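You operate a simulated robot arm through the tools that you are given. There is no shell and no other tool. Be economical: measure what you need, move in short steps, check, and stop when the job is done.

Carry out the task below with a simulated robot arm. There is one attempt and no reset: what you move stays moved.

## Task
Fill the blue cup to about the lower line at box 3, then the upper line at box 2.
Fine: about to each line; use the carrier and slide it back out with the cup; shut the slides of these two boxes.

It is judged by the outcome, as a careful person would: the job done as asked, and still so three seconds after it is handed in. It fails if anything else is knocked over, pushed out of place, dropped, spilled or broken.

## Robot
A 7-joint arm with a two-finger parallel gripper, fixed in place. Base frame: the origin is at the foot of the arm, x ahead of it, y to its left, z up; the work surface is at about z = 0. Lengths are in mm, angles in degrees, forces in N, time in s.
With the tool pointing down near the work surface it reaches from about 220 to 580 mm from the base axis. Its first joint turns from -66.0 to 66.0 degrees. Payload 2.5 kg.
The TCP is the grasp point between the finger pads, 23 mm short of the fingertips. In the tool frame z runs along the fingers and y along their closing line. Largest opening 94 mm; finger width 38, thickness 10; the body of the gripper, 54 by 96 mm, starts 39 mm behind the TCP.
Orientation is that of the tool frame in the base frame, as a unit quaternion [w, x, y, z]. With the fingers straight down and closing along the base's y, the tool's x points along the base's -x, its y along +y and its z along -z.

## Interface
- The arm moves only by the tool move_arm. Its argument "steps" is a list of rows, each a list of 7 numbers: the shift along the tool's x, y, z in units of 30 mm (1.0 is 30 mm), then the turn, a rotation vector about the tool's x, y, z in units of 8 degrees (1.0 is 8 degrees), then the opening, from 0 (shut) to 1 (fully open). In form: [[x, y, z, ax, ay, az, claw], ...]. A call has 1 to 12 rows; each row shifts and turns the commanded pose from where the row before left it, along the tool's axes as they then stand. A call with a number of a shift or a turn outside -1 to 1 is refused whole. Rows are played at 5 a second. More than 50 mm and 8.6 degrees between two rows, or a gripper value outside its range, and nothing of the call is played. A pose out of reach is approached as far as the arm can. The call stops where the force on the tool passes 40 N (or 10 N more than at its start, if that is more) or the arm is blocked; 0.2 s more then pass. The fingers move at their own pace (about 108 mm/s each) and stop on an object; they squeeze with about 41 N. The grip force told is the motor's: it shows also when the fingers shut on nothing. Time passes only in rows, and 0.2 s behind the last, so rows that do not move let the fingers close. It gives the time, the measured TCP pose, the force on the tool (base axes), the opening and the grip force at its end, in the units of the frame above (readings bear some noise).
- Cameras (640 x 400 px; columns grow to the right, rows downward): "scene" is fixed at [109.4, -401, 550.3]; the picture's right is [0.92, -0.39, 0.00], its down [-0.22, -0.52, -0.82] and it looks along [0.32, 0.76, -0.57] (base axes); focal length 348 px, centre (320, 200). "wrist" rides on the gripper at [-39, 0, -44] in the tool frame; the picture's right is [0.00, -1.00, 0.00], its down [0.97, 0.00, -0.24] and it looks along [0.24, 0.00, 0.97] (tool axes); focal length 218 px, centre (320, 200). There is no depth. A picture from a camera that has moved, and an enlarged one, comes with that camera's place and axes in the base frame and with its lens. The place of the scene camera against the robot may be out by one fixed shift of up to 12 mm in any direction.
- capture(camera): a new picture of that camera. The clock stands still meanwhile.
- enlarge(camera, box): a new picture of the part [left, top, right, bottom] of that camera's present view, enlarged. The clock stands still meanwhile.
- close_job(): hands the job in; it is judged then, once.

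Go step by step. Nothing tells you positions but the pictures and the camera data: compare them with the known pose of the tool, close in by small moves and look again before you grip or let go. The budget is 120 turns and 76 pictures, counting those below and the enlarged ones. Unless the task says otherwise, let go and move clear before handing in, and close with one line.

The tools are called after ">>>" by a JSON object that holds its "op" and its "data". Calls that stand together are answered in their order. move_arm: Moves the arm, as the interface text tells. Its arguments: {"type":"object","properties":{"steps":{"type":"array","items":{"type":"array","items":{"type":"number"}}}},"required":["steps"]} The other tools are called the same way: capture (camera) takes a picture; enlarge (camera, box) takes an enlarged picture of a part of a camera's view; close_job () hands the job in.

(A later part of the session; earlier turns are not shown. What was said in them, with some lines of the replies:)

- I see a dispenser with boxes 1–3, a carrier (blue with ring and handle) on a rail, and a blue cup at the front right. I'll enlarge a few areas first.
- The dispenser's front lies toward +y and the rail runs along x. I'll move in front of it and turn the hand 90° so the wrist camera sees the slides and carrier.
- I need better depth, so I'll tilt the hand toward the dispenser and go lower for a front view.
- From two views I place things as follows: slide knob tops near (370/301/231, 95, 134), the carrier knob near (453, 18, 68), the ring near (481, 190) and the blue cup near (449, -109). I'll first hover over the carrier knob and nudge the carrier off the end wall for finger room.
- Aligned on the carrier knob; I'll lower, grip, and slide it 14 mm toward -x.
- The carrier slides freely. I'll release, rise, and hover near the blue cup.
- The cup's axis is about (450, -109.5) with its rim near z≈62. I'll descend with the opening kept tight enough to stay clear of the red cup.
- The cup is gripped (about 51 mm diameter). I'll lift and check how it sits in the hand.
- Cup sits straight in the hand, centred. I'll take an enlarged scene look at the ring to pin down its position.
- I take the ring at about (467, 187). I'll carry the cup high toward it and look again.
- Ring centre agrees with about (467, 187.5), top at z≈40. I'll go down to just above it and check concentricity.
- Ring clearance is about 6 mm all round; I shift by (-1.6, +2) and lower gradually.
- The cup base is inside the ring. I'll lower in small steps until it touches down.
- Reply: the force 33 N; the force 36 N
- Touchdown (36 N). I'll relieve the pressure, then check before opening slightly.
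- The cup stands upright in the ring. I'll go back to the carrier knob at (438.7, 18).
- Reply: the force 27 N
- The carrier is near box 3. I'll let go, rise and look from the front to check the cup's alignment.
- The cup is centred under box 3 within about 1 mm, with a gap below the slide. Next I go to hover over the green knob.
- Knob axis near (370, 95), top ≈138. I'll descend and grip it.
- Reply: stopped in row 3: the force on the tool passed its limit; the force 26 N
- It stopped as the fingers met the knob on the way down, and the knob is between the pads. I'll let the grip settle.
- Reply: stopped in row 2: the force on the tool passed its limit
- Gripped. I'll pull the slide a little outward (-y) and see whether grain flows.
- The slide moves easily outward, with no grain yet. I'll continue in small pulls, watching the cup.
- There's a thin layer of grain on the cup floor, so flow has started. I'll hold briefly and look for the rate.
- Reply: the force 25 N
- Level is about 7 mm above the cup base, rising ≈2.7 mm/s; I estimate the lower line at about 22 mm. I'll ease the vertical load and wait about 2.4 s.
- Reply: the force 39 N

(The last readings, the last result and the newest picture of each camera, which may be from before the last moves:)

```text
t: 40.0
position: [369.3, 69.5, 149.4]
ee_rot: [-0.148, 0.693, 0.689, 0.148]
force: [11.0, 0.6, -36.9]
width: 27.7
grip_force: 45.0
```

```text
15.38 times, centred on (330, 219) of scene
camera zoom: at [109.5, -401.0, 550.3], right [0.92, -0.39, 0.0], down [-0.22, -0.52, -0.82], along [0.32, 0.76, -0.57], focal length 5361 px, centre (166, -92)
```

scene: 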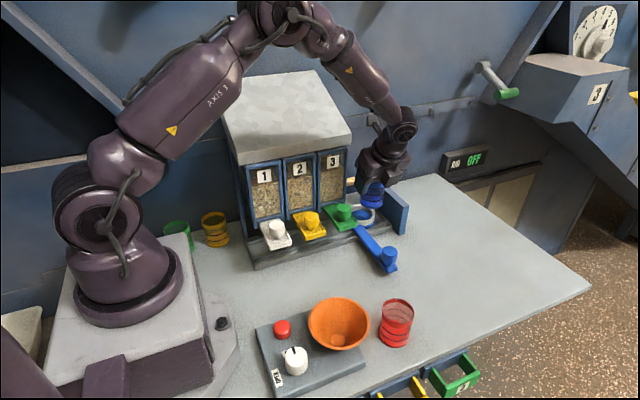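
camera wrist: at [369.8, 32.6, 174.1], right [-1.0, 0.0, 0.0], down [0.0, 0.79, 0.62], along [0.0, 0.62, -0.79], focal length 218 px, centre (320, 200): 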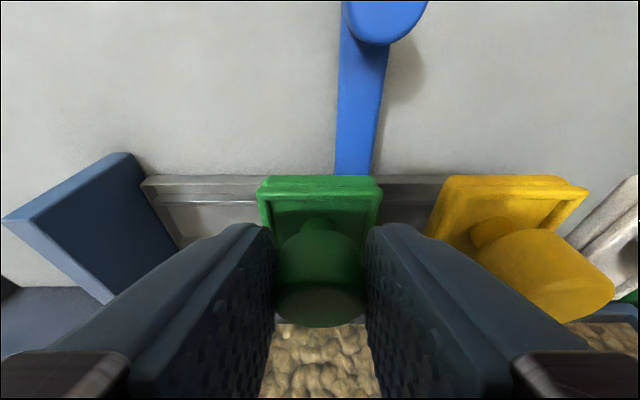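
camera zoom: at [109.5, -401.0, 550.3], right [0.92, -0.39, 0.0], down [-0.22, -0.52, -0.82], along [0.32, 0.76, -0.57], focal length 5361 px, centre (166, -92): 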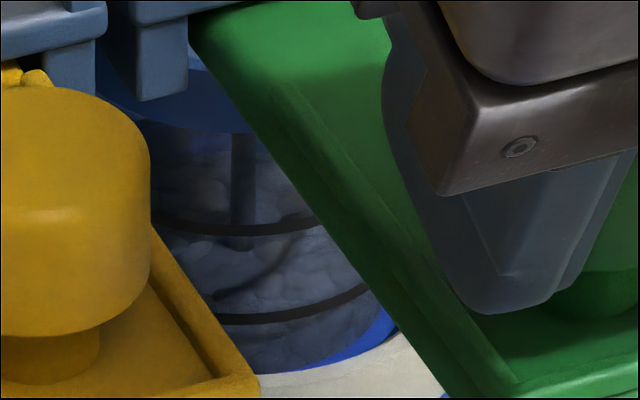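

Level now about 15 mm. I'll ease the load the other way and wait about 1 s more.

>>> {"op": "move_arm", "data": {"steps": [[-0.01, 0, 0.024, 0, 0, 0, 0], [0, 0, 0, 0, 0, 0, 0], [0, 0, 0, 0, 0, 0, 0], [0, 0, 0, 0, 0, 0, 0], [0, 0, 0, 0, 0, 0, 0]]}}

>>> {"op": "enlarge", "data": {"camera": "scene", "box": [316, 206, 344, 232]}}

```text
t: 41.2
position: [369.5, 72.1, 148.9]
ee_rot: [-0.15, 0.692, 0.69, 0.148]
force: [2.7, 0.4, -17.9]
width: 28.0
grip_force: 44.5
```

```text
15.38 times, centred on (330, 219) of scene
camera zoom: at [109.5, -401.0, 550.3], right [0.92, -0.39, 0.0], down [-0.22, -0.52, -0.82], along [0.32, 0.76, -0.57], focal length 5361 px, centre (166, -92)
```

zoom: 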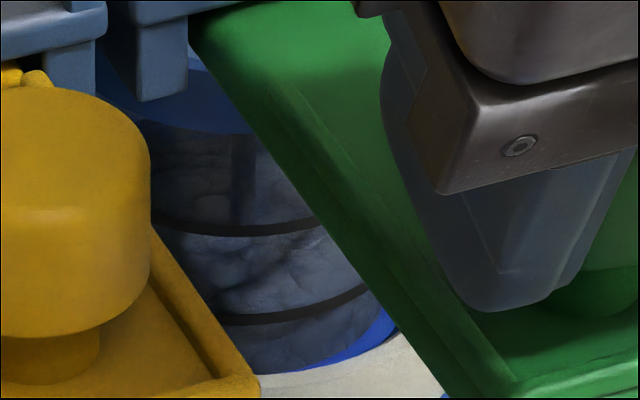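

Nearly at the lower line; I shut the green slide now.

>>> {"op": "move_arm", "data": {"steps": [[0.35, 0, 0.155, 0, 0, 0, 0], [0.16, 0, 0.07, 0, 0, 0, 0], [0, 0, 0, 0, 0, 0, 0]]}}

>>> {"op": "enlarge", "data": {"camera": "scene", "box": [290, 190, 370, 250]}}

```text
t: 42.0
position: [370.1, 86.9, 149.7]
ee_rot: [-0.149, 0.693, 0.689, 0.148]
force: [-2.1, -14.8, -11.5]
width: 27.8
grip_force: 45.3
```

```text
6.67 times, centred on (330, 220) of scene
camera zoom: at [109.4, -401.1, 550.3], right [0.92, -0.39, 0.0], down [-0.22, -0.52, -0.82], along [0.32, 0.76, -0.57], focal length 2323 px, centre (253, 67)
```

zoom: 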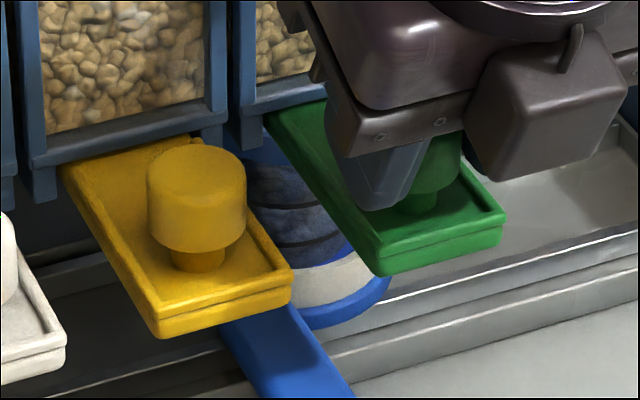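

Slide 3 is shut against its stop. I'll release and go back to the front viewpoint to check the level.

>>> {"op": "move_arm", "data": {"steps": [[0, 0, 0, 0, 0, 0, 0.6], [0, 0, 0, 0, 0, 0, 0.6], [0, 0, -0.8, 0, 0, 0, 0.6], [0, 0, -0.8, 0, 0, 0, 0.6], [-0.844, 0, 0.05, 0, 0, 0, 0.6], [-0.844, 0, 0.05, 0, 0, 0, 0.6], [-0.844, 0, 0.05, 0, 0, 0, 0.6], [-0.844, 0, 0.05, 0, 0, 0, 0.6], [-0.844, 0, 0.05, 0, 0, 0, 0.6], [-0.844, 0, 0.05, 0, 1, 0, 0.6], [0, 0, 0, 0, 1, 0, 0.6], [0, 0, 0, 0, 1, 0, 0.6]]}}

>>> {"op": "enlarge", "data": {"camera": "wrist", "box": [250, 200, 390, 340]}}

```text
t: 44.6
position: [370.7, -66.5, 123.8]
ee_rot: [-0.291, 0.645, 0.644, 0.289]
force: [0.0, 0.2, 0.1]
width: 56.5
grip_force: 0.0
```

```text
2.86 times, centred on (320, 270) of wrist
camera zoom: at [369.6, -126.1, 123.5], right [-1.0, 0.0, 0.0], down [0.0, 0.46, 0.89], along [0.0, 0.89, -0.46], focal length 624 px, centre (320, 0)
```

zoom: 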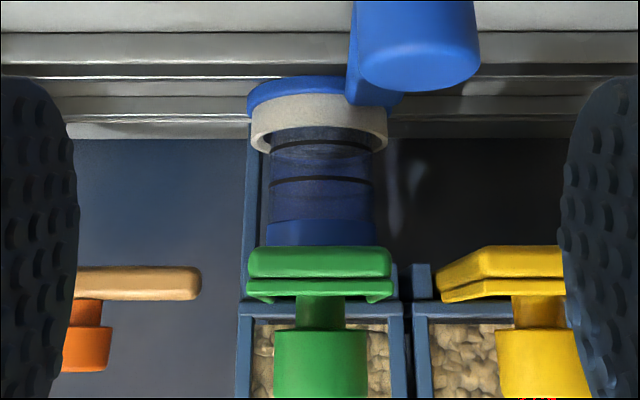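

>>> {"op": "enlarge", "data": {"camera": "wrist", "box": [300, 237, 340, 262]}}

```text
16.00 times, centred on (320, 250) of wrist
camera zoom: at [369.6, -126.1, 123.5], right [-1.0, 0.0, 0.0], down [0.0, 0.46, 0.89], along [0.0, 0.89, -0.46], focal length 3492 px, centre (320, -592)
```

zoom: 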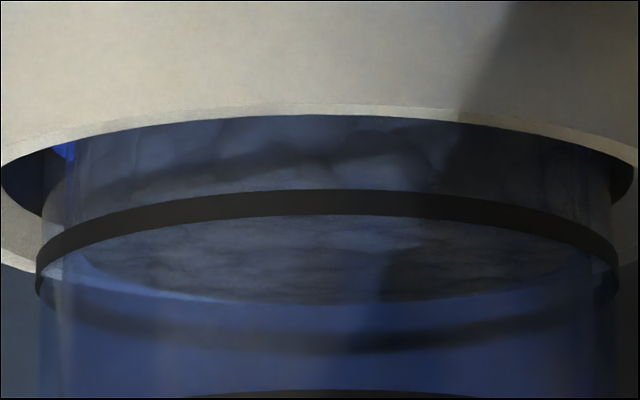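

The grain surface is visible: it sits about 4 mm below the lower line, so a short top-up (about 1.2 s) is due. I'm returning to the green knob.

>>> {"op": "move_arm", "data": {"steps": [[0, 0, 0, 0, -1, 0, 0.6], [0, 0, 0, 0, -1, 0, 0.6], [0, 0, 0, 0, -1, 0, 0.6], [0.844, 0, -0.05, 0, 0, 0, 0.6], [0.844, 0, -0.05, 0, 0, 0, 0.6], [0.844, 0, -0.05, 0, 0, 0, 0.6], [0.844, 0, -0.05, 0, 0, 0, 0.6], [0.844, 0, -0.05, 0, 0, 0, 0.6], [0.844, 0, -0.05, 0, 0, 0, 0.6], [0, 0, 0, 0, 0, 0, 0.6], [0, 0, 0, 0, 0, 0, 0.6]]}}

```text
t: 47.0
position: [369.9, 66.8, 193.6]
ee_rot: [-0.148, 0.693, 0.69, 0.148]
force: [0.0, -0.6, 0.0]
width: 56.2
grip_force: 0.0
```

>>> {"op": "move_arm", "data": {"steps": [[0.015, 0, 0.83, 0, 0, 0, 0.6], [0.015, 0, 0.83, 0, 0, 0, 0.6], [0, 0, 0, 0, 0, 0, 0.6], [0, 0, 0, 0, 0, 0, 0], [0, 0, 0, 0, 0, 0, 0], [0, 0, 0, 0, 0, 0, 0]]}}

```text
t: 47.9
position: [369.3, 87.3, 150.1]
ee_rot: [-0.15, 0.693, 0.689, 0.149]
force: [-4.1, -2.3, 6.5]
width: 28.1
grip_force: 41.1
stopped in row 4: the force on the tool passed its limit (the readings are from after the stop); the commanded pose is now the measured one
```

Gripped again. Now a timed short opening of the green slide.

>>> {"op": "move_arm", "data": {"steps": [[0, 0, 0, 0, 0, 0, 0], [-0.244, 0, -0.108, 0, 0, 0, 0], [-0.244, 0, -0.108, 0, 0, 0, 0], [0, 0, 0, 0, 0, 0, 0], [0, 0, 0, 0, 0, 0, 0], [0, 0, 0, 0, 0, 0, 0], [0, 0, 0, 0, 0, 0, 0], [0.26, 0, 0.115, 0, 0, 0, 0], [0.25, 0, 0.11, 0, 0, 0, 0], [0, 0, 0, 0, 0, 0, 0]]}}

```text
t: 50.1
position: [369.3, 87.4, 149.4]
ee_rot: [-0.148, 0.693, 0.689, 0.151]
force: [-13.9, -15.8, 17.4]
width: 27.7
grip_force: 44.7
```

>>> {"op": "move_arm", "data": {"steps": [[0, 0, 0, 0, 0, 0, 0.6], [0, 0, 0, 0, 0, 0, 0.6], [0, 0, -0.8, 0, 0, 0, 0.6], [0, 0, -0.8, 0, 0, 0, 0.6], [-0.844, 0, 0.05, 0, 0, 0, 0.6], [-0.844, 0, 0.05, 0, 0, 0, 0.6], [-0.844, 0, 0.05, 0, 0, 0, 0.6], [-0.844, 0, 0.05, 0, 0, 0, 0.6], [-0.844, 0, 0.05, 0, 0, 0, 0.6], [-0.844, 0, 0.05, 0, 1, 0, 0.6], [0, 0, 0, 0, 1, 0, 0.6], [0, 0, 0, 0, 1, 0, 0.6]]}}

>>> {"op": "enlarge", "data": {"camera": "wrist", "box": [300, 237, 340, 262]}}

>>> {"op": "capture", "data": {"camera": "wrist"}}

```text
t: 52.7
position: [368.5, -65.4, 123.9]
ee_rot: [-0.29, 0.645, 0.644, 0.291]
force: [0.3, -0.3, 0.6]
width: 56.5
grip_force: 0.0
```

```text
16.00 times, centred on (320, 250) of wrist
camera zoom: at [369.0, -125.3, 123.2], right [-1.0, 0.0, 0.0], down [0.0, 0.46, 0.89], along [0.0, 0.89, -0.46], focal length 3492 px, centre (320, -592)
```

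zoom: 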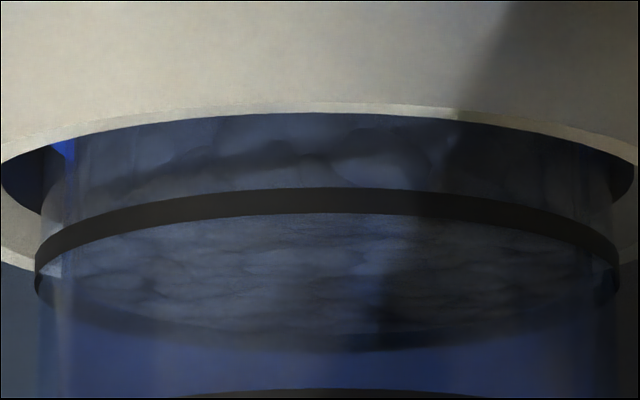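

```text
27 pictures are left
camera wrist: at [369.0, -125.3, 123.2], right [-1.0, 0.0, 0.0], down [0.0, 0.46, 0.89], along [0.0, 0.89, -0.46], focal length 218 px, centre (320, 200)
```

wrist: 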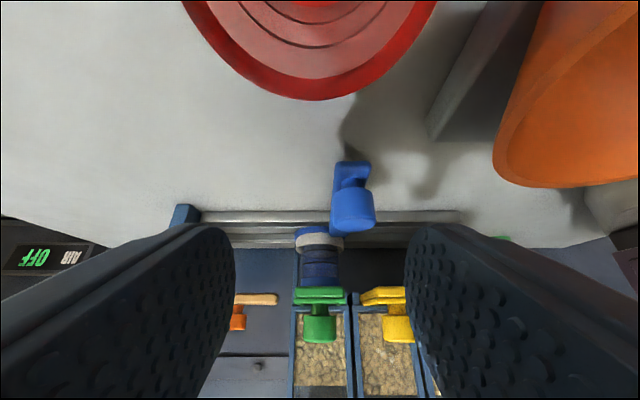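

The level is now right at the lower line. Next I take the carrier knob and slide the carrier to box 2.

>>> {"op": "move_arm", "data": {"steps": [[0, 0, 0, 0, -1, 0, 0.6], [0, 0, 0, 0, -1, 0, 0.6], [0, 0, 0, 0, -1, 0, 0.6], [0.773, -0.272, 0.503, 0, 0, 0, 0.6], [0.773, -0.272, 0.503, 0, 0, 0, 0.6], [0.773, -0.272, 0.503, 0, 0, 0, 0.6], [0, 0, 0, 0, 0, 0, 0.6]]}}

>>> {"op": "capture", "data": {"camera": "wrist"}}

```text
t: 54.3
position: [345.0, 16.1, 110.5]
ee_rot: [-0.149, 0.693, 0.689, 0.15]
force: [-0.5, -0.1, 0.4]
width: 56.6
grip_force: 0.1
```

```text
26 pictures are left
camera wrist: at [345.4, -37.5, 134.9], right [-1.0, 0.0, 0.0], down [0.0, 0.79, 0.62], along [0.0, 0.62, -0.79], focal length 218 px, centre (320, 200)
```

wrist: 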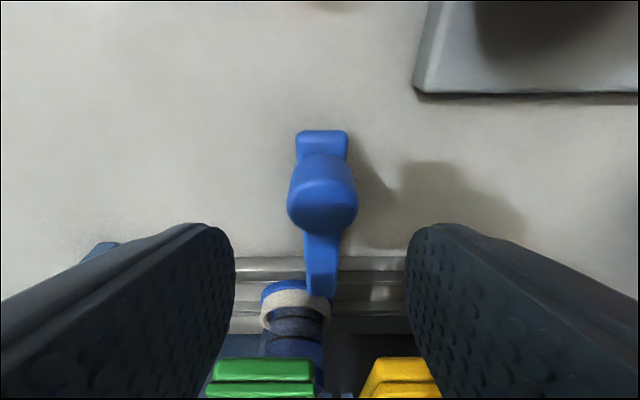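

>>> {"op": "move_arm", "data": {"steps": [[-0.25, 0, 0.55, 0, 0, 0, 0.6], [-0.25, 0, 0.55, 0, 0, 0, 0.6], [-0.25, 0, 0.55, 0, 0, 0, 0.6], [0, 0, 0, 0, 0, 0, 0.6], [0, 0, 0, 0, 0, 0, 0], [0, 0, 0, 0, 0, 0, 0], [0, 0, 0, 0, 0, 0, 0]]}}

>>> {"op": "move_arm", "data": {"steps": [[0, -0.1, 0, 0, 0, 0, 0], [0, -0.25, 0, 0, 0, 0, 0], [0, -0.25, 0, 0, 0, 0, 0], [0, -0.25, 0, 0, 0, 0, 0], [0, -0.25, 0, 0, 0, 0, 0], [0, -0.25, 0, 0, 0, 0, 0], [0, -0.25, 0, 0, 0, 0, 0], [0, -0.25, 0, 0, 0, 0, 0], [0, -0.25, 0, 0, 0, 0, 0], [0, -0.22, 0, 0, 0, 0, 0], [0, 0, 0, 0, 0, 0, 0]]}}

```text
t: 55.9
position: [344.5, 16.1, 53.7]
ee_rot: [-0.149, 0.693, 0.69, 0.149]
force: [-0.8, 1.6, -5.2]
width: 30.4
grip_force: 45.1
```

```text
t: 58.3
position: [275.6, 16.3, 55.5]
ee_rot: [-0.148, 0.693, 0.689, 0.149]
force: [-1.4, -3.7, -32.5]
width: 30.6
grip_force: 44.9
```

Carrier moved with the knob to x≈275.6. I'll release, back off high (the bowl is near) and check alignment under box 2 from the front.

>>> {"op": "move_arm", "data": {"steps": [[0, 0, 0, 0, 0, 0, 0.6], [0, 0, 0, 0, 0, 0, 0.6], [0, 0, -0.9, 0, 0, 0, 0.6], [0, 0, -0.9, 0, 0, 0, 0.6], [0, 0, -0.9, 0, 0, 0, 0.6], [-0.29, 0.43, -0.35, 0, 0, 0, 0.6], [-0.29, 0.43, -0.35, 0, 0, 0, 0.6], [0, 0, 0, 0, 1, 0, 0.6], [0, 0, 0, 0, 1, 0, 0.6], [0, 0, 0, 0, 1, 0, 0.6], [0, 0, 0, 0, 0, 0, 0.6]]}}

>>> {"op": "enlarge", "data": {"camera": "wrist", "box": [220, 200, 430, 400]}}

```text
t: 60.7
position: [300.5, -43.6, 141.3]
ee_rot: [-0.29, 0.645, 0.644, 0.291]
force: [-1.1, 0.9, 0.2]
width: 56.4
grip_force: 0.0
```

```text
2.00 times, centred on (325, 300) of wrist
camera zoom: at [300.7, -101.3, 142.1], right [-1.0, 0.0, 0.0], down [0.0, 0.46, 0.89], along [0.0, 0.89, -0.46], focal length 436 px, centre (310, 0)
```

zoom: 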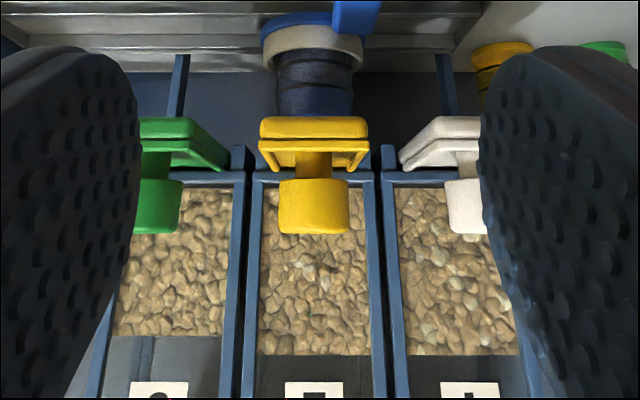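

The cup is well centred under box 2. Now to the yellow knob at (299, 95).

>>> {"op": "move_arm", "data": {"steps": [[0, 0, 0, 0, -1, 0, 0.65], [0, 0, 0, 0, -1, 0, 0.65], [0, 0, 0, 0, -1, 0, 0.65], [0.814, -0.01, -0.017, 0, 0, 0, 0.65], [0.814, -0.01, -0.017, 0, 0, 0, 0.65], [0.814, -0.01, -0.017, 0, 0, 0, 0.65], [0.814, -0.01, -0.017, 0, 0, 0, 0.65], [0.814, -0.01, -0.017, 0, 0, 0, 0.65], [0, 0, 0, 0, 0, 0, 0.65]]}}

>>> {"op": "capture", "data": {"camera": "wrist"}}

```text
t: 62.7
position: [301.1, 69.3, 194.1]
ee_rot: [-0.149, 0.693, 0.689, 0.15]
force: [0.7, 0.3, 0.2]
width: 61.0
grip_force: 0.0
```

```text
24 pictures are left
camera wrist: at [300.6, 14.6, 218.8], right [-1.0, 0.0, 0.0], down [0.0, 0.79, 0.62], along [0.0, 0.62, -0.79], focal length 218 px, centre (320, 200)
```

wrist: 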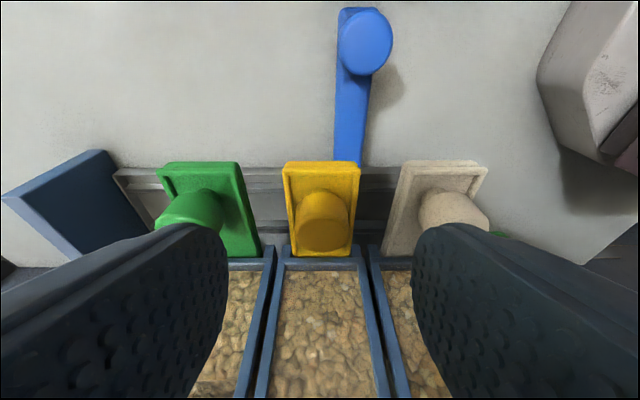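

>>> {"op": "move_arm", "data": {"steps": [[-0.02, -0.02, 0.81, 0, 0, 0, 0.65], [-0.02, -0.02, 0.81, 0, 0, 0, 0.65], [0, 0, 0, 0, 0, 0, 0.65], [0, 0, 0, 0, 0, 0, 0.3], [0, 0, 0, 0, 0, 0, 0], [0, 0, 0, 0, 0, 0, 0]]}}

>>> {"op": "move_arm", "data": {"steps": [[0, 0, 0, 0, 0, 0, 0]]}}

>>> {"op": "enlarge", "data": {"camera": "scene", "box": [260, 190, 340, 250]}}

```text
t: 64.1
position: [301.2, 87.1, 149.7]
ee_rot: [-0.149, 0.693, 0.69, 0.149]
force: [0.3, -7.6, 5.1]
width: 28.0
grip_force: 45.2
```

```text
t: 64.5
position: [300.6, 86.2, 147.9]
ee_rot: [-0.149, 0.693, 0.689, 0.149]
force: [3.9, -8.3, 4.2]
width: 27.7
grip_force: 45.3
```

```text
6.67 times, centred on (300, 220) of scene
camera zoom: at [109.4, -401.1, 550.3], right [0.92, -0.39, 0.0], down [-0.22, -0.52, -0.82], along [0.32, 0.76, -0.57], focal length 2323 px, centre (453, 67)
```

zoom: 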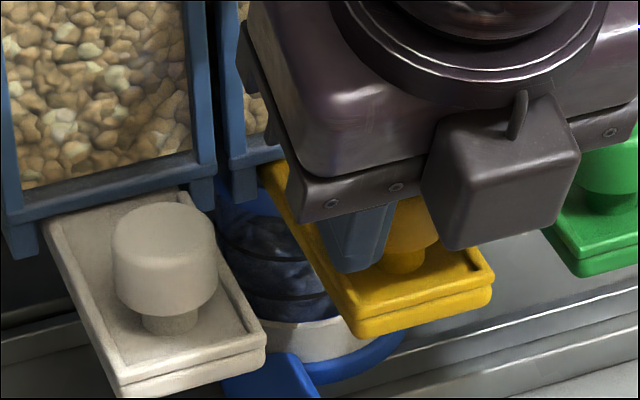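

Gripped. I open the yellow slide the same 16 mm, hold 2 s and look.

>>> {"op": "move_arm", "data": {"steps": [[-0.244, 0, -0.108, 0, 0, 0, 0], [-0.244, 0, -0.108, 0, 0, 0, 0], [0, 0, 0, 0, 0, 0, 0], [0, 0, 0, 0, 0, 0, 0], [0, 0, 0, 0, 0, 0, 0], [0, 0, 0, 0, 0, 0, 0], [0, 0, 0, 0, 0, 0, 0], [0, 0, 0, 0, 0, 0, 0], [0, 0, 0, 0, 0, 0, 0], [0, 0, 0, 0, 0, 0, 0]]}}

>>> {"op": "enlarge", "data": {"camera": "scene", "box": [280, 211, 308, 237]}}

```text
t: 66.7
position: [300.5, 71.4, 148.7]
ee_rot: [-0.147, 0.693, 0.69, 0.151]
force: [21.6, 0.5, -10.2]
width: 27.7
grip_force: 45.0
```

```text
15.38 times, centred on (294, 224) of scene
camera zoom: at [109.4, -401.0, 550.3], right [0.92, -0.39, 0.0], down [-0.22, -0.52, -0.82], along [0.32, 0.76, -0.57], focal length 5361 px, centre (720, -169)
```

zoom: 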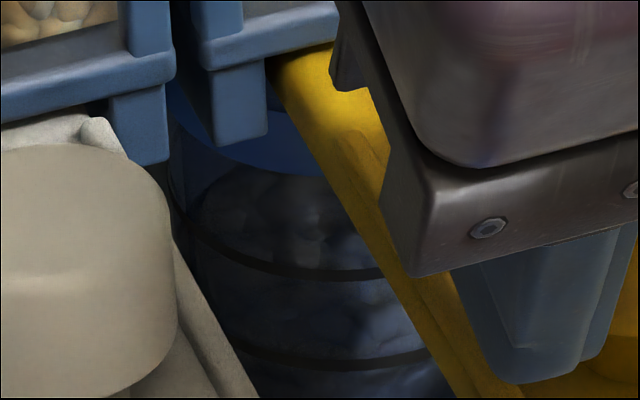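

Roughly 28–30 mm by my estimate. I hold about 2 s more, then shut in the same call, and check from the front.

>>> {"op": "move_arm", "data": {"steps": [[0, 0, 0, 0, 0, 0, 0], [0, 0, 0, 0, 0, 0, 0], [0, 0, 0, 0, 0, 0, 0], [0, 0, 0, 0, 0, 0, 0], [0, 0, 0, 0, 0, 0, 0], [0, 0, 0, 0, 0, 0, 0], [0, 0, 0, 0, 0, 0, 0], [0, 0, 0, 0, 0, 0, 0], [0, 0, 0, 0, 0, 0, 0], [0, 0, 0, 0, 0, 0, 0], [0.26, 0, 0.115, 0, 0, 0, 0], [0.25, 0, 0.11, 0, 0, 0, 0]]}}

>>> {"op": "move_arm", "data": {"steps": [[0, 0, 0, 0, 0, 0, 0], [0, 0, 0, 0, 0, 0, 0]]}}

```text
t: 69.3
position: [299.6, 86.2, 149.7]
ee_rot: [-0.147, 0.694, 0.689, 0.151]
force: [21.7, -11.5, -11.6]
width: 27.6
grip_force: 45.0
```

```text
t: 69.9
position: [299.3, 86.4, 149.0]
ee_rot: [-0.147, 0.695, 0.688, 0.151]
force: [19.1, -20.3, -8.7]
width: 27.9
grip_force: 44.9
```

>>> {"op": "move_arm", "data": {"steps": [[0, 0, 0, 0, 0, 0, 0.6], [0, 0, 0, 0, 0, 0, 0.6], [0, 0, -0.81, 0, 0, 0, 0.6], [0, 0, -0.81, 0, 0, 0, 0.6], [-0.85, 0.02, 0.04, 0, 0, 0, 0.6], [-0.85, 0.02, 0.04, 0, 0, 0, 0.6], [-0.85, 0, 0.04, 0, 0, 0, 0.6], [-0.85, 0, 0.04, 0, 0, 0, 0.6], [-0.85, 0, 0.04, 0, 0, 0, 0.6], [0, 0, 0, 0, 1, 0, 0.6], [0, 0, 0, 0, 1, 0, 0.6], [0, 0, 0, 0, 1, 0, 0.6]]}}

>>> {"op": "enlarge", "data": {"camera": "wrist", "box": [290, 205, 350, 260]}}

```text
t: 72.5
position: [299.7, -45.5, 135.2]
ee_rot: [-0.29, 0.646, 0.643, 0.291]
force: [-0.6, -0.7, 0.3]
width: 56.5
grip_force: 0.0
```

```text
7.27 times, centred on (320, 232) of wrist
camera zoom: at [299.3, -105.2, 135.9], right [-1.0, 0.0, 0.0], down [0.0, 0.46, 0.89], along [0.0, 0.89, -0.46], focal length 1587 px, centre (320, -36)
```

zoom: 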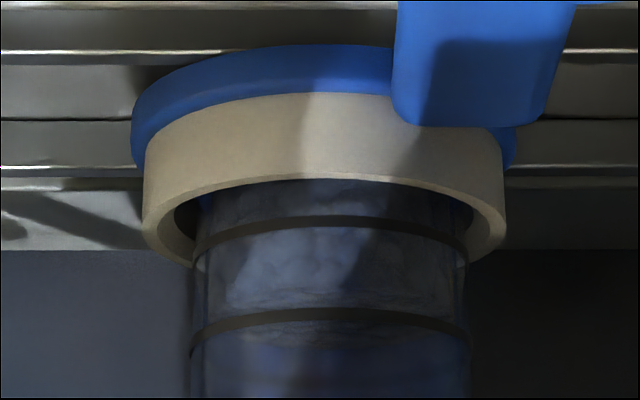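

>>> {"op": "enlarge", "data": {"camera": "wrist", "box": [298, 240, 342, 266]}}

```text
14.55 times, centred on (320, 253) of wrist
camera zoom: at [299.3, -105.2, 135.9], right [-1.0, 0.0, 0.0], down [0.0, 0.46, 0.89], along [0.0, 0.89, -0.46], focal length 3175 px, centre (320, -571)
```

zoom: 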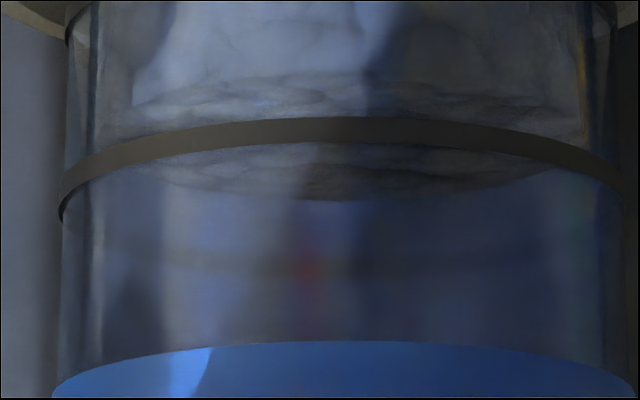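

Surface is about 5–6 mm below the upper line. I'll top up for about 2 s.

>>> {"op": "move_arm", "data": {"steps": [[0, 0, 0, 0, -1, 0, 0.65], [0, 0, 0, 0, -1, 0, 0.65], [0, 0, 0, 0, -1, 0, 0.65], [0.85, 0, -0.04, 0, 0, 0, 0.65], [0.85, 0, -0.04, 0, 0, 0, 0.65], [0.85, 0, -0.04, 0, 0, 0, 0.65], [0.85, 0, -0.04, 0, 0, 0, 0.65], [0.85, 0, -0.04, 0, 0, 0, 0.65], [0, 0, 0, 0, 0, 0, 0.65], [0, 0, 0, 0, 0, 0, 0.65]]}}

```text
t: 74.7
position: [301.7, 69.0, 194.1]
ee_rot: [-0.149, 0.692, 0.69, 0.15]
force: [0.2, 0.0, -0.4]
width: 61.1
grip_force: 0.1
```

>>> {"op": "move_arm", "data": {"steps": [[-0.02, -0.03, 0.81, 0, 0, 0, 0.65], [-0.02, -0.03, 0.81, 0, 0, 0, 0.65], [0, 0, 0, 0, 0, 0, 0.65], [0, 0, 0, 0, 0, 0, 0.3], [0, 0, 0, 0, 0, 0, 0], [0, 0, 0, 0, 0, 0, 0], [0, 0, 0, 0, 0, 0, 0]]}}

```text
t: 76.3
position: [300.7, 86.0, 148.3]
ee_rot: [-0.147, 0.694, 0.689, 0.15]
force: [24.5, -0.8, -18.2]
width: 27.8
grip_force: 45.6
```

>>> {"op": "move_arm", "data": {"steps": [[0, 0.02, 0.01, 0, 0, 0, 0], [-0.244, 0, -0.108, 0, 0, 0, 0], [-0.244, 0, -0.108, 0, 0, 0, 0], [0, 0, 0, 0, 0, 0, 0], [0, 0, 0, 0, 0, 0, 0], [0, 0, 0, 0, 0, 0, 0], [0, 0, 0, 0, 0, 0, 0], [0, 0, 0, 0, 0, 0, 0], [0, 0, 0, 0, 0, 0, 0], [0, 0, 0, 0, 0, 0, 0], [0.26, 0, 0.115, 0, 0, 0, 0], [0.25, 0, 0.11, 0, 0, 0, 0]]}}

>>> {"op": "move_arm", "data": {"steps": [[0, 0, 0, 0, 0, 0, 0], [0, 0, 0, 0, 0, 0, 0]]}}

>>> {"op": "move_arm", "data": {"steps": [[0, 0, 0, 0, 0, 0, 0.6], [0, 0, 0, 0, 0, 0, 0.6], [0, 0, -0.81, 0, 0, 0, 0.6], [0, 0, -0.81, 0, 0, 0, 0.6], [-0.85, 0.02, 0.04, 0, 0, 0, 0.6], [-0.85, 0.02, 0.04, 0, 0, 0, 0.6], [-0.85, 0, 0.04, 0, 0, 0, 0.6], [-0.85, 0, 0.04, 0, 0, 0, 0.6], [-0.85, 0, 0.04, 0, 0, 0, 0.6], [0, 0, 0, 0, 1, 0, 0.6], [0, 0, 0, 0, 1, 0, 0.6], [0, 0, 0, 0, 1, 0, 0.6]]}}

>>> {"op": "enlarge", "data": {"camera": "wrist", "box": [298, 240, 342, 266]}}

```text
t: 78.9
position: [300.3, 85.5, 148.9]
ee_rot: [-0.147, 0.693, 0.689, 0.152]
force: [17.2, -12.5, -1.7]
width: 27.9
grip_force: 45.6
```

```text
t: 79.5
position: [299.5, 86.4, 147.2]
ee_rot: [-0.146, 0.694, 0.689, 0.151]
force: [15.7, -23.7, 2.5]
width: 27.5
grip_force: 44.8
```

```text
t: 82.1
position: [299.1, -46.4, 134.3]
ee_rot: [-0.29, 0.646, 0.643, 0.291]
force: [-0.5, -0.5, 0.0]
width: 56.3
grip_force: 0.1
```

```text
14.55 times, centred on (320, 253) of wrist
camera zoom: at [299.3, -105.2, 135.4], right [-1.0, 0.0, 0.0], down [0.0, 0.46, 0.89], along [0.0, 0.89, -0.46], focal length 3175 px, centre (320, -571)
```

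zoom: 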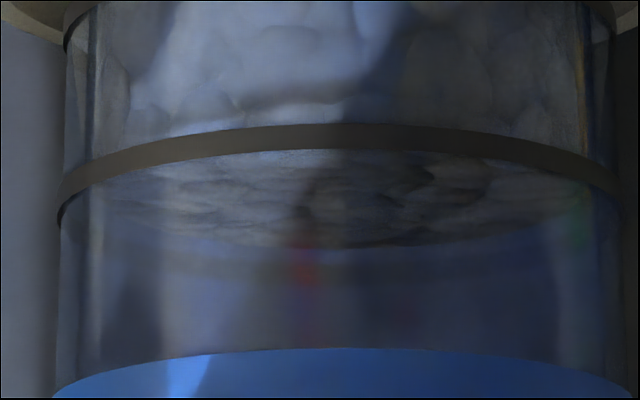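

The grain surface is now within about 2 mm of the upper line: good. Both slides are shut. Now to the carrier knob to slide it out.

>>> {"op": "move_arm", "data": {"steps": [[0, 0, 0, 0, -1, 0, 0.6], [0, 0, 0, 0, -1, 0, 0.6], [0, 0, 0, 0, -1, 0, 0.6], [0.8, -0.4, 0.79, 0, 0, 0, 0.6], [0.8, -0.4, 0.79, 0, 0, 0, 0.6], [0, 0, 0, 0, 0, 0, 0.6], [0, 0, 0, 0, 0, 0, 0.6]]}}

>>> {"op": "capture", "data": {"camera": "wrist"}}

```text
t: 83.7
position: [276.4, 17.5, 110.3]
ee_rot: [-0.149, 0.693, 0.69, 0.149]
force: [-0.3, -0.3, 0.5]
width: 56.4
grip_force: 0.1
```

```text
18 pictures are left
camera wrist: at [275.6, -36.9, 135.4], right [-1.0, 0.0, 0.0], down [0.0, 0.79, 0.62], along [0.0, 0.62, -0.79], focal length 218 px, centre (320, 200)
```

wrist: 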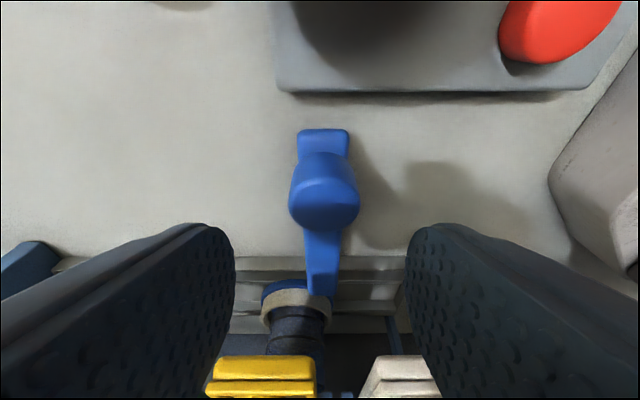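

>>> {"op": "move_arm", "data": {"steps": [[-0.25, 0, 0.55, 0, 0, 0, 0.6], [-0.25, 0, 0.55, 0, 0, 0, 0.6], [-0.25, 0, 0.55, 0, 0, 0, 0.6], [0, 0, 0, 0, 0, 0, 0.6], [0, 0, 0, 0, 0, 0, 0], [0, 0, 0, 0, 0, 0, 0], [0, 0, 0, 0, 0, 0, 0]]}}

>>> {"op": "move_arm", "data": {"steps": [[0, 0.1, 0, 0, 0, 0, 0], [0, 0.25, 0, 0, 0, 0, 0], [0, 0.25, 0, 0, 0, 0, 0], [0, 0.25, 0, 0, 0, 0, 0], [0, 0.25, 0, 0, 0, 0, 0], [0, 0.25, 0, 0, 0, 0, 0], [0, 0.25, 0, 0, 0, 0, 0], [0, 0.25, 0, 0, 0, 0, 0], [0, 0.25, 0, 0, 0, 0, 0], [0, 0.25, 0, 0, 0, 0, 0], [0, 0.25, 0, 0, 0, 0, 0], [0, 0.25, 0, 0, 0, 0, 0]]}}

>>> {"op": "move_arm", "data": {"steps": [[0, 0.2, 0, 0, 0, 0, 0], [0, 0.25, 0, 0, 0, 0, 0], [0, 0.25, 0, 0, 0, 0, 0], [0, 0.25, 0, 0, 0, 0, 0], [0, 0.25, 0, 0, 0, 0, 0], [0, 0.25, 0, 0, 0, 0, 0], [0, 0.25, 0, 0, 0, 0, 0], [0, 0.25, 0, 0, 0, 0, 0], [0, 0.25, 0, 0, 0, 0, 0], [0, 0.25, 0, 0, 0, 0, 0], [0, 0.2, 0, 0, 0, 0, 0], [0, 0.15, 0, 0, 0, 0, 0]]}}

```text
t: 85.3
position: [275.4, 17.0, 56.5]
ee_rot: [-0.15, 0.693, 0.689, 0.149]
force: [0.2, 2.6, -8.8]
width: 30.5
grip_force: 45.3
```

```text
t: 87.9
position: [360.5, 17.1, 57.2]
ee_rot: [-0.151, 0.692, 0.69, 0.15]
force: [-0.1, 13.1, -17.4]
width: 30.8
grip_force: 45.3
```

```text
t: 90.5
position: [445.5, 16.4, 57.1]
ee_rot: [-0.15, 0.693, 0.689, 0.15]
force: [-0.4, 12.9, -3.0]
width: 30.3
grip_force: 44.8
```

Carrier is nearly out; last 7 mm, then release and back off.

>>> {"op": "move_arm", "data": {"steps": [[0, 0.13, 0, 0, 0, 0, 0], [0, 0.1, 0, 0, 0, 0, 0], [0, 0, 0, 0, 0, 0, 0], [0, 0, 0, 0, 0, 0, 0.6], [0, 0, 0, 0, 0, 0, 0.6], [0, 0, -0.9, 0, 0, 0, 0.6], [0, 0, -0.9, 0, 0, 0, 0.6], [0, 0, -0.9, 0, 0, 0, 0.6], [-0.3, 0, -0.9, 0, 0, 0, 0.6], [-0.3, 0, -0.9, 0, 0, 0, 0.6], [0, 0, -0.5, 0, 0, 0, 0.6]]}}

>>> {"op": "capture", "data": {"camera": "scene"}}

>>> {"op": "enlarge", "data": {"camera": "scene", "box": [230, 130, 420, 280]}}

>>> {"op": "capture", "data": {"camera": "wrist"}}

```text
t: 92.9
position: [452.7, -63.1, 186.5]
ee_rot: [-0.149, 0.693, 0.689, 0.149]
force: [0.2, 0.2, -0.7]
width: 56.6
grip_force: 0.1
```

```text
17 pictures are left
```

scene: 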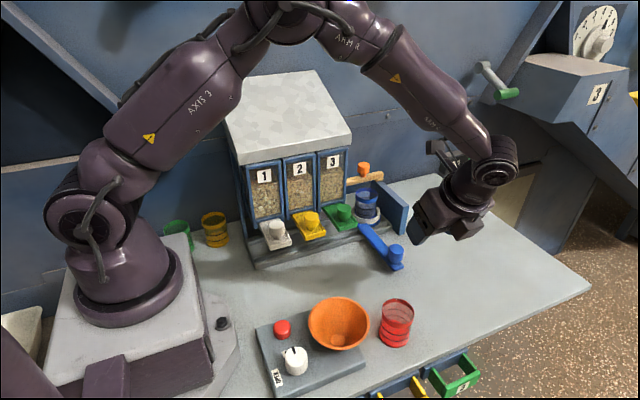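

```text
2.67 times, centred on (325, 205) of scene
camera zoom: at [109.4, -401.0, 550.3], right [0.92, -0.39, 0.0], down [-0.22, -0.52, -0.82], along [0.32, 0.76, -0.57], focal length 929 px, centre (307, 187)
```

zoom: 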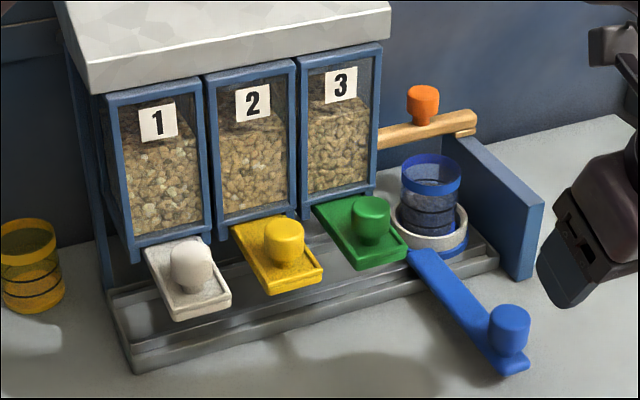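

```text
15 pictures are left
camera wrist: at [452.1, -116.7, 210.9], right [-1.0, 0.0, 0.0], down [0.0, 0.79, 0.62], along [0.0, 0.62, -0.79], focal length 218 px, centre (320, 200)
```

wrist: 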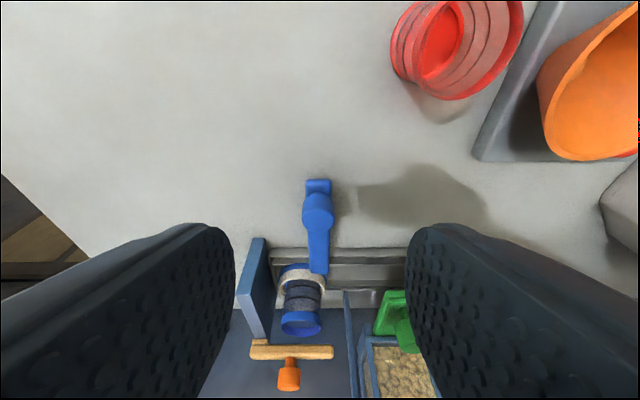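

>>> {"op": "enlarge", "data": {"camera": "scene", "box": [345, 170, 390, 210]}}

>>> {"op": "enlarge", "data": {"camera": "wrist", "box": [270, 260, 335, 345]}}

```text
10.00 times, centred on (368, 190) of scene
camera zoom: at [109.4, -401.0, 550.3], right [0.92, -0.39, 0.0], down [-0.22, -0.52, -0.82], along [0.32, 0.76, -0.57], focal length 3485 px, centre (-155, 300)
```

zoom: 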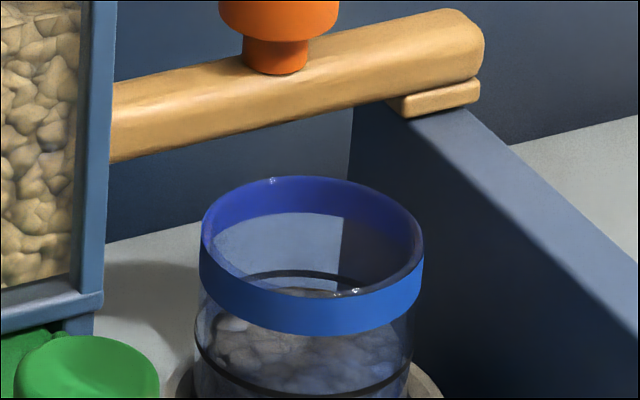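

```text
4.71 times, centred on (302, 302) of wrist
camera zoom: at [452.1, -116.7, 210.9], right [-1.0, 0.0, 0.0], down [0.0, 0.79, 0.62], along [0.0, 0.62, -0.79], focal length 1027 px, centre (402, -282)
```

zoom: 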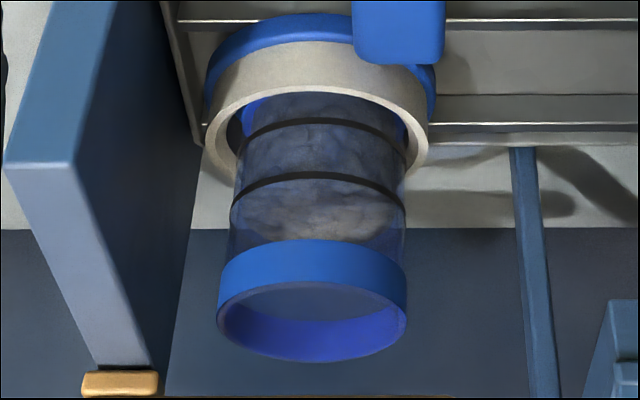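

The carrier is out with the blue cup upright and filled to about the upper line. Slides 2 and 3 are shut, nothing else was disturbed, and the arm is clear, so I'm handing in.

>>> {"op": "close_job", "data": {}}

```text
The job is handed in.
```

The blue cup was filled to the lower line at box 3, then to about 2 mm below the upper line at box 2. It stands in the carrier, slid back out, and the slides of boxes 2 and 3 are shut.
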